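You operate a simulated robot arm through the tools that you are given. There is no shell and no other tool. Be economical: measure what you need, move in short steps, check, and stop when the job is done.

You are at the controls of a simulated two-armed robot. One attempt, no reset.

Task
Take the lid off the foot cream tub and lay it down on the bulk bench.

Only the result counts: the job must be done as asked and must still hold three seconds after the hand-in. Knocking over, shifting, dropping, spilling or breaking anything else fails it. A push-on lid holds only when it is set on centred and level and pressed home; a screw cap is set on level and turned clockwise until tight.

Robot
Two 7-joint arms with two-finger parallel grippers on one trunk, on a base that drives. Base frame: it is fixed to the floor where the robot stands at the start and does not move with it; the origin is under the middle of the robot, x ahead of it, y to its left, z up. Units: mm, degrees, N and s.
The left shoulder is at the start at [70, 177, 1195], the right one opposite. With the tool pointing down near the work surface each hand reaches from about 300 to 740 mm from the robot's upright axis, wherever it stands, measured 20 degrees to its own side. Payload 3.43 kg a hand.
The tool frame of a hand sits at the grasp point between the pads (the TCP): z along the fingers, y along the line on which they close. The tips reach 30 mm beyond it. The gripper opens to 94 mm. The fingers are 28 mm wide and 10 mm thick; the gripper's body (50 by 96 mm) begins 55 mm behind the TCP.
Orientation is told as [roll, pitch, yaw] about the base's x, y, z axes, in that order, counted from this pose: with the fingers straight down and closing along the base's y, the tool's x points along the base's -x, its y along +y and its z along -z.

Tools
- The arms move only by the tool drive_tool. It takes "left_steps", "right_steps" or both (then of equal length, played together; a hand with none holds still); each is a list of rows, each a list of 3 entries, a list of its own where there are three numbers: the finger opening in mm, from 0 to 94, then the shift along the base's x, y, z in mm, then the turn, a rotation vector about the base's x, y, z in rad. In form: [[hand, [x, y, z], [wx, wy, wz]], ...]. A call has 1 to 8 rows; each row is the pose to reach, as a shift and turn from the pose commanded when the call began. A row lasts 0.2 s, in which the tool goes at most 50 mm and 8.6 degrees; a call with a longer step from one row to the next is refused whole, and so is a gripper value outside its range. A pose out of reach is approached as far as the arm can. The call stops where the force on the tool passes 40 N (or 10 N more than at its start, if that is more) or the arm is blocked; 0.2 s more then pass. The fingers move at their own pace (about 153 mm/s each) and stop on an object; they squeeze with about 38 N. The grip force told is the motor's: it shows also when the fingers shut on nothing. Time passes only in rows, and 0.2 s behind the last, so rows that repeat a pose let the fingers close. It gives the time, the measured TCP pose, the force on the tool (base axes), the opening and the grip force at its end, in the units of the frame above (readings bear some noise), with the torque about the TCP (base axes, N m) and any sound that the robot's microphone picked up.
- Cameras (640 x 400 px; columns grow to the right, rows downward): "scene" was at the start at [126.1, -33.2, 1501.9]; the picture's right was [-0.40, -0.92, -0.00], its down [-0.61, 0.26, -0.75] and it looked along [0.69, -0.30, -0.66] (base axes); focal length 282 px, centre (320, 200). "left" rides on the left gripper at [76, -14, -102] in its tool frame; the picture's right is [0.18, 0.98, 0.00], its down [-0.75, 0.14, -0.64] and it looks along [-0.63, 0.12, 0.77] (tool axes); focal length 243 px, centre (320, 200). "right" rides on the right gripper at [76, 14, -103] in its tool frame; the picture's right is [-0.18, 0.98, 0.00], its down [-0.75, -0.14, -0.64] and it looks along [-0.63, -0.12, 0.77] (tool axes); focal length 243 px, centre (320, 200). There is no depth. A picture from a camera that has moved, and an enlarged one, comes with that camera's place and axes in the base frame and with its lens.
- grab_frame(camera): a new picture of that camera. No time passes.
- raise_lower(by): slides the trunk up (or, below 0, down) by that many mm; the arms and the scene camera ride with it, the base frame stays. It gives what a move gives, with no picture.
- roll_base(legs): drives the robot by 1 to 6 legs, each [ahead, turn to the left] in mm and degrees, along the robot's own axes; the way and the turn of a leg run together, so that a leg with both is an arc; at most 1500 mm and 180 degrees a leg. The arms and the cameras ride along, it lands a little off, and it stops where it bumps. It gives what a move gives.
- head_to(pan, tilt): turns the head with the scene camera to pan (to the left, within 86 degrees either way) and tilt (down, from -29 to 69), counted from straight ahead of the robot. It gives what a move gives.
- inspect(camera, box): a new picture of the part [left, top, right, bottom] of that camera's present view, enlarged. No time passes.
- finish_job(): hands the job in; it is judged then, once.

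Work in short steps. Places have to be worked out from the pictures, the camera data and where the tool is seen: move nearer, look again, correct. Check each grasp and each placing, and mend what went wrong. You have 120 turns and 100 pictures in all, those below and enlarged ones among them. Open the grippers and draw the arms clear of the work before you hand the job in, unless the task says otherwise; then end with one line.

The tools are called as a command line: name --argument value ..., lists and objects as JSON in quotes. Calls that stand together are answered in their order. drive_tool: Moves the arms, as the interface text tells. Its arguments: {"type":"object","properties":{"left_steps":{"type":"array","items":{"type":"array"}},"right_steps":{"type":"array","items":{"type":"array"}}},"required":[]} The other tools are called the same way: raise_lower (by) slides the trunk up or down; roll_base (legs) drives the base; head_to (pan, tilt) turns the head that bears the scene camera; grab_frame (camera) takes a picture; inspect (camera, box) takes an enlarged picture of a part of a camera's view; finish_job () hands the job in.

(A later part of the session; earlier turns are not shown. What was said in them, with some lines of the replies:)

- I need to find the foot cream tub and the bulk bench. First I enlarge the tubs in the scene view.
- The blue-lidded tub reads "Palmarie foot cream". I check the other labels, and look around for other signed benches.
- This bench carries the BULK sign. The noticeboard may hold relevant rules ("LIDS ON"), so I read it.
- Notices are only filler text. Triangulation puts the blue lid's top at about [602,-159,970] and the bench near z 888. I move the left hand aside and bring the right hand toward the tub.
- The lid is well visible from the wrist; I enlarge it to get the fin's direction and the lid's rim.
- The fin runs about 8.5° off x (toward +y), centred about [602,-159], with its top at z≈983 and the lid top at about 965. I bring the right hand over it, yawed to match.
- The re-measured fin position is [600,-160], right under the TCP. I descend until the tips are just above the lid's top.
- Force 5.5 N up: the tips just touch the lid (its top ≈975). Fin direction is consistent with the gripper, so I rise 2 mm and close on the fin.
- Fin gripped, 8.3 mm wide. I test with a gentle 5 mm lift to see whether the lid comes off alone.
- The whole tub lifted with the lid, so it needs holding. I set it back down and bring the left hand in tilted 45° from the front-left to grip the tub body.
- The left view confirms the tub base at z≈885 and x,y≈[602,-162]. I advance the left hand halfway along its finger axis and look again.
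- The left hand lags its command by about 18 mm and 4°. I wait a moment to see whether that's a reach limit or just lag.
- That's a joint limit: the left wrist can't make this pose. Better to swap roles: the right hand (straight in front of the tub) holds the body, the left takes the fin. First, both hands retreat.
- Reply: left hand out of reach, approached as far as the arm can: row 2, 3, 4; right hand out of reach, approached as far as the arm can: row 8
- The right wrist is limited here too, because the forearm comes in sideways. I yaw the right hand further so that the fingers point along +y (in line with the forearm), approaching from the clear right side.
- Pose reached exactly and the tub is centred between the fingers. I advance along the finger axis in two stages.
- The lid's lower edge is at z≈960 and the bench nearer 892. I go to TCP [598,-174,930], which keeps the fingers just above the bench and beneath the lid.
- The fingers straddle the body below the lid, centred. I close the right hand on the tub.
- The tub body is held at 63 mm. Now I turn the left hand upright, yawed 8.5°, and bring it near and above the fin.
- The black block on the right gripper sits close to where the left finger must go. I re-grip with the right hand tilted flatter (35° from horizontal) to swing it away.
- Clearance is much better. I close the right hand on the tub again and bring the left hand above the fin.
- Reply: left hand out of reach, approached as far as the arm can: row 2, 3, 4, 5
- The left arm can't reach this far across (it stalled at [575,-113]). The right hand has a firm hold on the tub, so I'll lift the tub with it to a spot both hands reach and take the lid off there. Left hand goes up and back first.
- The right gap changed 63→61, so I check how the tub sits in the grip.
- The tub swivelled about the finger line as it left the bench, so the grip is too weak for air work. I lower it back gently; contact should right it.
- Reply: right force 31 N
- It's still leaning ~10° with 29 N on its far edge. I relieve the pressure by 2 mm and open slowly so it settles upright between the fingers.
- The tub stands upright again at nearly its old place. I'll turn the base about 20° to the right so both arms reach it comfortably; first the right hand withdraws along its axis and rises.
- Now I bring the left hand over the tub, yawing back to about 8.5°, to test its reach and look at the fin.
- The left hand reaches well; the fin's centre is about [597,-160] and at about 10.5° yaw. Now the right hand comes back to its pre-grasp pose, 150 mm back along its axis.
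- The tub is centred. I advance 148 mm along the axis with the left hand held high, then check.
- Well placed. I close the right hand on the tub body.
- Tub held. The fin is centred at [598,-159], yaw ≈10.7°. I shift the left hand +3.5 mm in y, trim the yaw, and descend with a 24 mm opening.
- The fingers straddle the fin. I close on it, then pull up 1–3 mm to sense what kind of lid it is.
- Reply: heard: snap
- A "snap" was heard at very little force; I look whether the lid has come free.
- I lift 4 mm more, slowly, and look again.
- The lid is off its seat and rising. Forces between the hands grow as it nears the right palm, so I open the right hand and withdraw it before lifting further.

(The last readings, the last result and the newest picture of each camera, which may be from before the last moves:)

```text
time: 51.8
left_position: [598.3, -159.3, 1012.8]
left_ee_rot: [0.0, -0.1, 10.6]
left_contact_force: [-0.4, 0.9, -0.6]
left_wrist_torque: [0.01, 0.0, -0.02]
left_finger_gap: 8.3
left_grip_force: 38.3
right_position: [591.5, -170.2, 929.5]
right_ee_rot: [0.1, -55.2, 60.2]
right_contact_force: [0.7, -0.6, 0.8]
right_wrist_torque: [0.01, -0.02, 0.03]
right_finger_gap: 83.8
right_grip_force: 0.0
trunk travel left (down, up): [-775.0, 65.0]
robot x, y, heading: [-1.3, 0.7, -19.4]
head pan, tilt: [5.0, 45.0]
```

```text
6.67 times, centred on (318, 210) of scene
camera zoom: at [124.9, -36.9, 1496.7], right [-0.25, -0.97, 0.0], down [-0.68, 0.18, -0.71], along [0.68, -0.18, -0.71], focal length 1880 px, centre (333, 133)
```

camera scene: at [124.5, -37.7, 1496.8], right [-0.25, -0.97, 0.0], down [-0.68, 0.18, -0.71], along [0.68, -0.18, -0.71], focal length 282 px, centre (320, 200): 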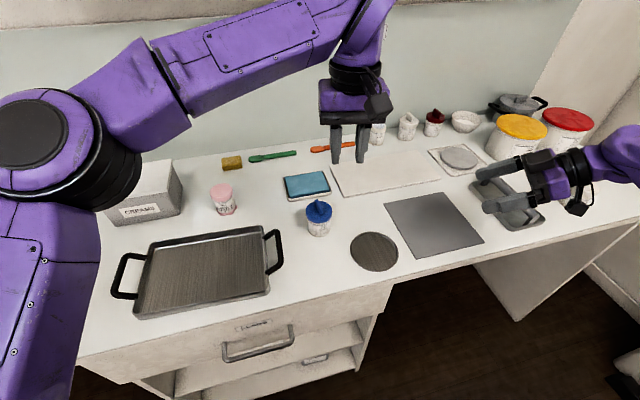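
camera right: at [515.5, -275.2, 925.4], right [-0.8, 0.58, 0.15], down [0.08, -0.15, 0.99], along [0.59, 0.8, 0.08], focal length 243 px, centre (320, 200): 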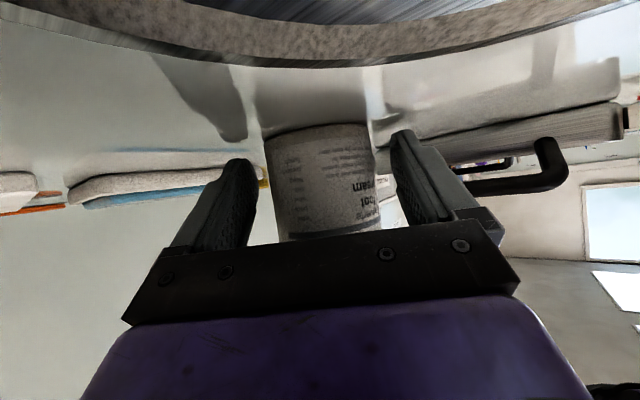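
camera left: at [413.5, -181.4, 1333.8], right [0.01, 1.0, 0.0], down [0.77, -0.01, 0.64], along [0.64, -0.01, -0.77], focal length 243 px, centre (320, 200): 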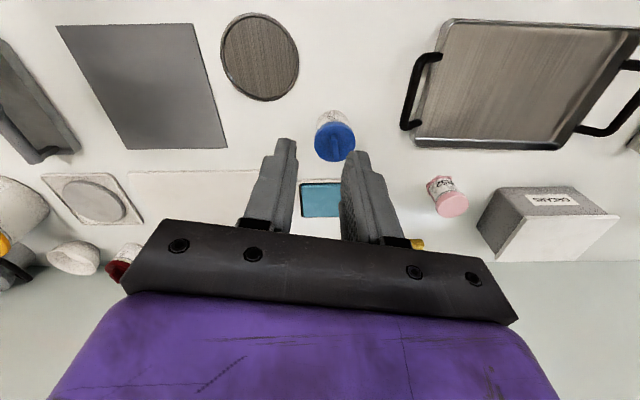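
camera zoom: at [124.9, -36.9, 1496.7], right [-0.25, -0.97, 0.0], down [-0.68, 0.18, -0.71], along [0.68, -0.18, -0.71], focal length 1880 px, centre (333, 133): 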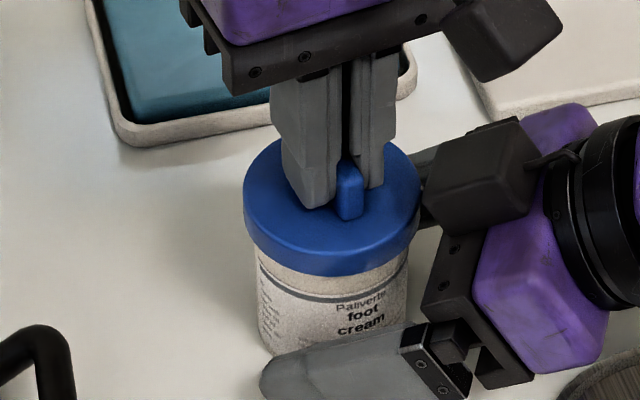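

The tub stands alone on the bench. I withdraw the right hand along its axis, then up.

drive_tool --right_steps '[[88, [-6, -11, 9], [0, 0, 0]], [90, [-18, -32, 26], [0, 0, 0]], [90, [-31, -54, 43], [0, 0, 0]], [90, [-43, -75, 60], [0, 0, 0]], [90, [-55, -96, 77], [0, 0, 0]], [90, [-67, -120, 100], [0, 0, 0]], [90, [-80, -150, 130], [0, 0, 0]], [90, [-95, -185, 160], [0, 0, 0]]]'

drive_tool --left_steps '[[0, [0, 0, 3], [0, 0, 0]], [0, [0, 0, 7], [0, 0, 0]], [0, [0, 0, 12], [0, 0, 0]], [0, [0, 0, 18], [0, 0, 0]], [0, [0, 0, 28], [0, 0, 0]], [0, [0, 0, 40], [0, 0, 0]], [0, [0, 0, 60], [0, 0, 0]]]'

grab_frame --camera "scene"

grab_frame --camera "left"

```text
time: 53.6
left_position: [597.8, -160.6, 1013.7]
left_ee_rot: [0.0, -0.1, 10.6]
left_contact_force: [-0.6, -0.4, -1.0]
left_wrist_torque: [0.0, -0.01, 0.0]
left_finger_gap: 8.3
left_grip_force: 38.1
right_position: [495.7, -356.7, 1089.5]
right_ee_rot: [0.0, -55.1, 60.3]
right_contact_force: [-0.3, 1.3, 1.4]
right_wrist_torque: [0.01, -0.01, -0.02]
right_finger_gap: 89.9
right_grip_force: 0.0
trunk travel left (down, up): [-775.0, 65.0]
robot x, y, heading: [-4.3, -1.7, -19.6]
head pan, tilt: [5.0, 45.0]
```

```text
time: 55.2
left_position: [597.2, -159.0, 1072.2]
left_ee_rot: [0.0, -0.1, 10.6]
left_contact_force: [-0.9, 0.0, -0.5]
left_wrist_torque: [-0.02, -0.01, 0.03]
left_finger_gap: 8.0
left_grip_force: 38.2
right_position: [497.5, -356.0, 1088.9]
right_ee_rot: [-0.1, -55.0, 60.3]
right_contact_force: [-0.8, 0.6, 0.0]
right_wrist_torque: [0.0, 0.0, 0.03]
right_finger_gap: 89.7
right_grip_force: 0.0
trunk travel left (down, up): [-775.0, 65.0]
robot x, y, heading: [-4.5, -3.9, -19.8]
head pan, tilt: [5.0, 45.0]
```

```text
28 pictures are left
camera scene: at [124.1, -37.0, 1496.8], right [-0.25, -0.97, 0.0], down [-0.68, 0.18, -0.71], along [0.68, -0.18, -0.71], focal length 282 px, centre (320, 200)
```

scene: 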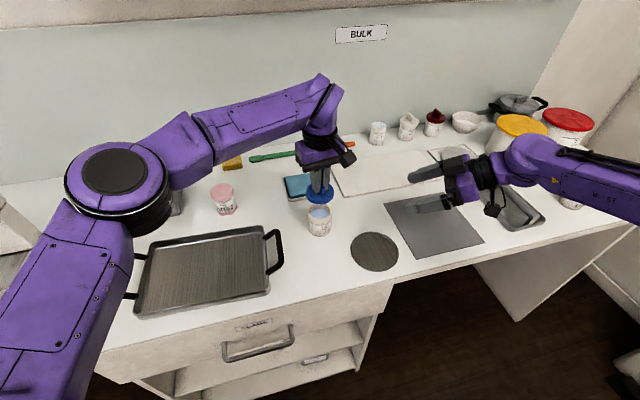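

```text
27 pictures are left
camera left: at [525.5, -189.0, 1175.7], right [-0.36, 0.93, 0.0], down [0.71, 0.28, 0.64], along [0.6, 0.23, -0.77], focal length 243 px, centre (320, 200)
```

left: 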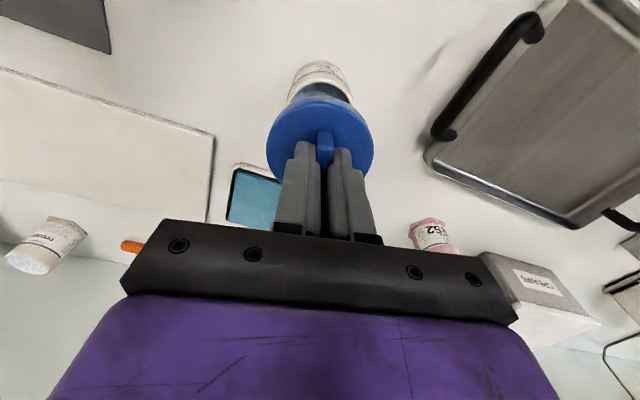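

The lid is off and in the left hand. Free white bench lies around [505,-112], between the pan handle and the wooden disc; I carry the lid over there.

drive_tool --left_steps '[[0, [-23, 12, 10], [0, 0, 0]], [0, [-46, 24, 10], [0, 0, 0]], [0, [-69, 36, 10], [0, 0, 0]], [0, [-92, 48, 10], [0, 0, 0]], [0, [-92, 48, -30], [0, 0, 0]], [0, [-92, 48, -60], [0, 0, 0]]]'

grab_frame --camera "scene"

grab_frame --camera "left"

```text
time: 56.6
left_position: [506.3, -111.5, 1013.3]
left_ee_rot: [-0.1, 0.0, 10.6]
left_contact_force: [0.1, 0.5, -0.2]
left_wrist_torque: [0.0, -0.03, -0.03]
left_finger_gap: 8.2
left_grip_force: 38.1
right_position: [496.8, -355.5, 1089.3]
right_ee_rot: [0.1, -55.1, 60.3]
right_contact_force: [0.0, -0.1, -0.2]
right_wrist_torque: [-0.01, 0.0, 0.02]
right_finger_gap: 89.9
right_grip_force: 0.0
trunk travel left (down, up): [-775.0, 65.0]
robot x, y, heading: [-0.8, -2.3, -19.6]
head pan, tilt: [5.0, 45.0]
```

```text
26 pictures are left
camera scene: at [125.6, -37.4, 1496.7], right [-0.25, -0.97, 0.0], down [-0.68, 0.18, -0.71], along [0.68, -0.18, -0.71], focal length 282 px, centre (320, 200)
```

scene: 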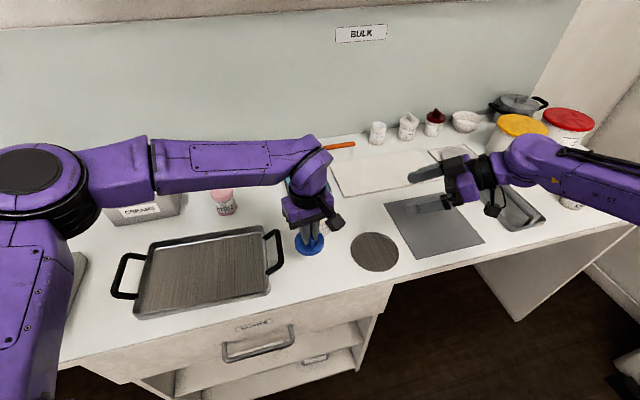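

```text
25 pictures are left
camera left: at [434.3, -140.8, 1115.9], right [-0.36, 0.93, 0.0], down [0.71, 0.28, 0.64], along [0.6, 0.23, -0.77], focal length 243 px, centre (320, 200)
```

left: 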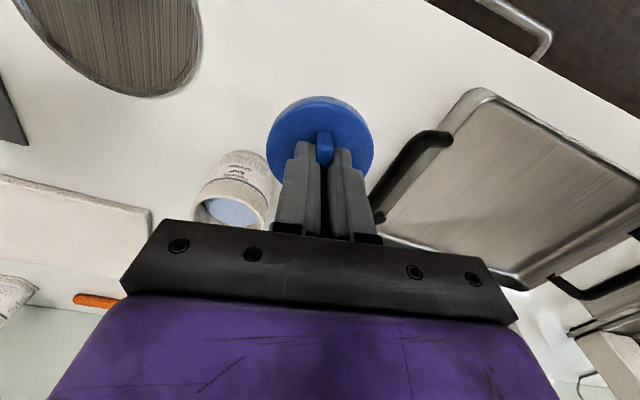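

The spot is clear: handle at y≥-30, disc at y≤-200. I lower in decreasing steps until light contact.

drive_tool --left_steps '[[0, [0, 0, -20], [0, 0, 0]], [0, [0, 0, -40], [0, 0, 0]], [0, [0, 0, -55], [0, 0, 0]], [0, [0, 0, -64], [0, 0, 0]], [0, [0, 0, -68], [0, 0, 0]], [0, [0, 0, -70], [0, 0, 0]], [0, [0, 0, -72], [0, 0, 0]]]'

inspect --camera "scene" --box '[260, 200, 388, 300]'

```text
time: 58.2
left_position: [507.0, -111.0, 944.4]
left_ee_rot: [-0.3, -0.3, 10.7]
left_contact_force: [4.3, 1.7, 25.8]
left_wrist_torque: [0.07, 0.41, -0.06]
left_finger_gap: 8.3
left_grip_force: 38.2
right_position: [494.7, -354.2, 1088.8]
right_ee_rot: [-0.1, -55.1, 60.5]
right_contact_force: [0.7, 0.2, -0.4]
right_wrist_torque: [0.02, -0.03, 0.01]
right_finger_gap: 89.8
right_grip_force: 0.2
trunk travel left (down, up): [-775.0, 65.0]
robot x, y, heading: [-3.6, 0.0, -19.4]
head pan, tilt: [5.0, 45.0]
```

```text
4.00 times, centred on (324, 250) of scene
camera zoom: at [122.1, -35.8, 1497.5], right [-0.25, -0.97, 0.0], down [-0.68, 0.18, -0.71], along [0.69, -0.18, -0.71], focal length 1128 px, centre (304, 0)
```

zoom: 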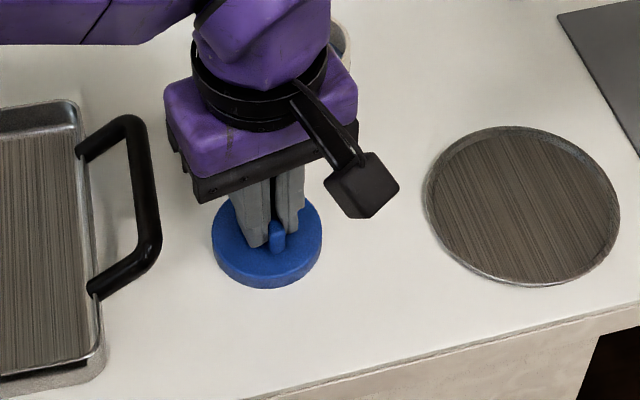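

The lid rests on the bench (25.8 N up). I ease 3 mm of the pressure, open slowly and rise straight up.

drive_tool --left_steps '[[0, [0, 0, 2], [0, 0, 0]], [0, [0, 0, 3], [0, 0, 0]], [14, [0, 0, 3], [0, 0, 0]], [24, [0, 0, 3], [0, 0, 0]], [30, [0, 0, 5], [0, 0, 0]], [30, [0, 0, 25], [0, 0, 0]], [30, [0, 0, 60], [0, 0, 0]], [30, [0, 0, 105], [0, 0, 0]]]'

drive_tool --left_steps '[[60, [-10, 15, 45], [0, 0, 0]], [60, [-30, 30, 85], [0, 0, 0]], [60, [-60, 50, 115], [0, 0, 0]], [60, [-90, 70, 140], [0, 0, 0]], [60, [-120, 95, 160], [0, 0, 0]]]' --right_steps '[[90, [-10, -30, 25], [0, 0, 0]], [90, [-20, -60, 50], [0, 0, 0]], [90, [-30, -90, 75], [0, 0, 0]], [90, [-40, -110, 100], [0, 0, 0]], [90, [-50, -130, 125], [0, 0, 0]]]'

grab_frame --camera "scene"

inspect --camera "scene" --box '[260, 180, 388, 300]'

```text
time: 60.0
left_position: [508.3, -112.0, 1045.9]
left_ee_rot: [0.0, -0.1, 10.6]
left_contact_force: [-1.0, 0.7, -0.3]
left_wrist_torque: [-0.01, -0.01, 0.01]
left_finger_gap: 29.9
left_grip_force: 0.0
right_position: [496.1, -354.8, 1089.6]
right_ee_rot: [0.0, -55.1, 60.3]
right_contact_force: [0.3, -0.1, 0.0]
right_wrist_torque: [0.0, 0.0, -0.02]
right_finger_gap: 90.0
right_grip_force: 0.1
trunk travel left (down, up): [-775.0, 65.0]
robot x, y, heading: [-2.0, -1.6, -19.5]
head pan, tilt: [5.0, 45.0]
```

```text
time: 61.2
left_position: [382.4, -15.5, 1208.3]
left_ee_rot: [-0.1, 0.0, 10.6]
left_contact_force: [0.0, 0.4, 0.6]
left_wrist_torque: [-0.01, -0.04, 0.0]
left_finger_gap: 59.9
left_grip_force: 0.1
right_position: [443.0, -485.3, 1215.0]
right_ee_rot: [-0.2, -55.1, 60.5]
right_contact_force: [-0.5, 0.2, 0.0]
right_wrist_torque: [0.01, 0.0, 0.01]
right_finger_gap: 90.0
right_grip_force: 0.1
trunk travel left (down, up): [-775.0, 65.0]
robot x, y, heading: [0.4, -2.7, -19.5]
head pan, tilt: [5.0, 45.0]
```

```text
23 pictures are left
camera scene: at [122.2, -35.7, 1497.0], right [-0.25, -0.97, 0.0], down [-0.68, 0.18, -0.71], along [0.69, -0.18, -0.71], focal length 282 px, centre (320, 200)
```

scene: 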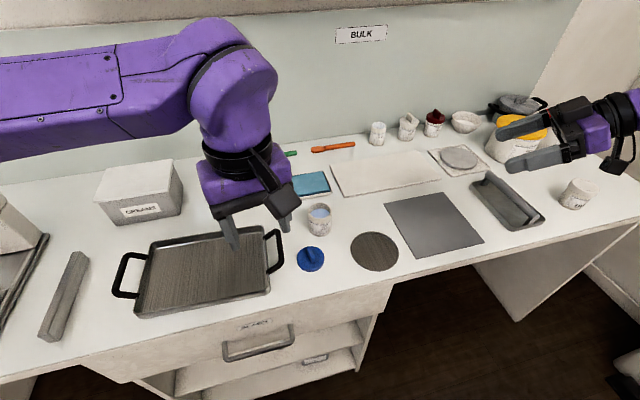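

```text
3.33 times, centred on (324, 240) of scene
camera zoom: at [122.2, -35.7, 1497.0], right [-0.25, -0.97, 0.0], down [-0.68, 0.18, -0.71], along [0.69, -0.18, -0.71], focal length 940 px, centre (307, 67)
```

zoom: 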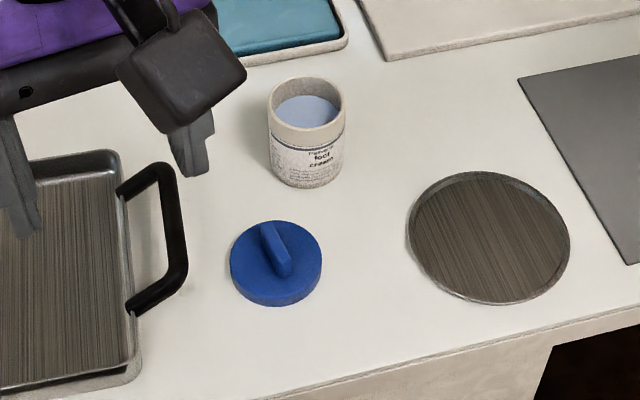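

The tub stands upright and open. The lid lies flat on the bench under the BULK sign, everything else is undisturbed, and both hands are clear and open. I hand it in.

finish_job

```text
The job is handed in.
```

The foot cream tub's lid is off and lying flat on the bulk bench. The open tub stands upright within a few millimetres of its original place. It was lifted briefly while I worked the lid off.
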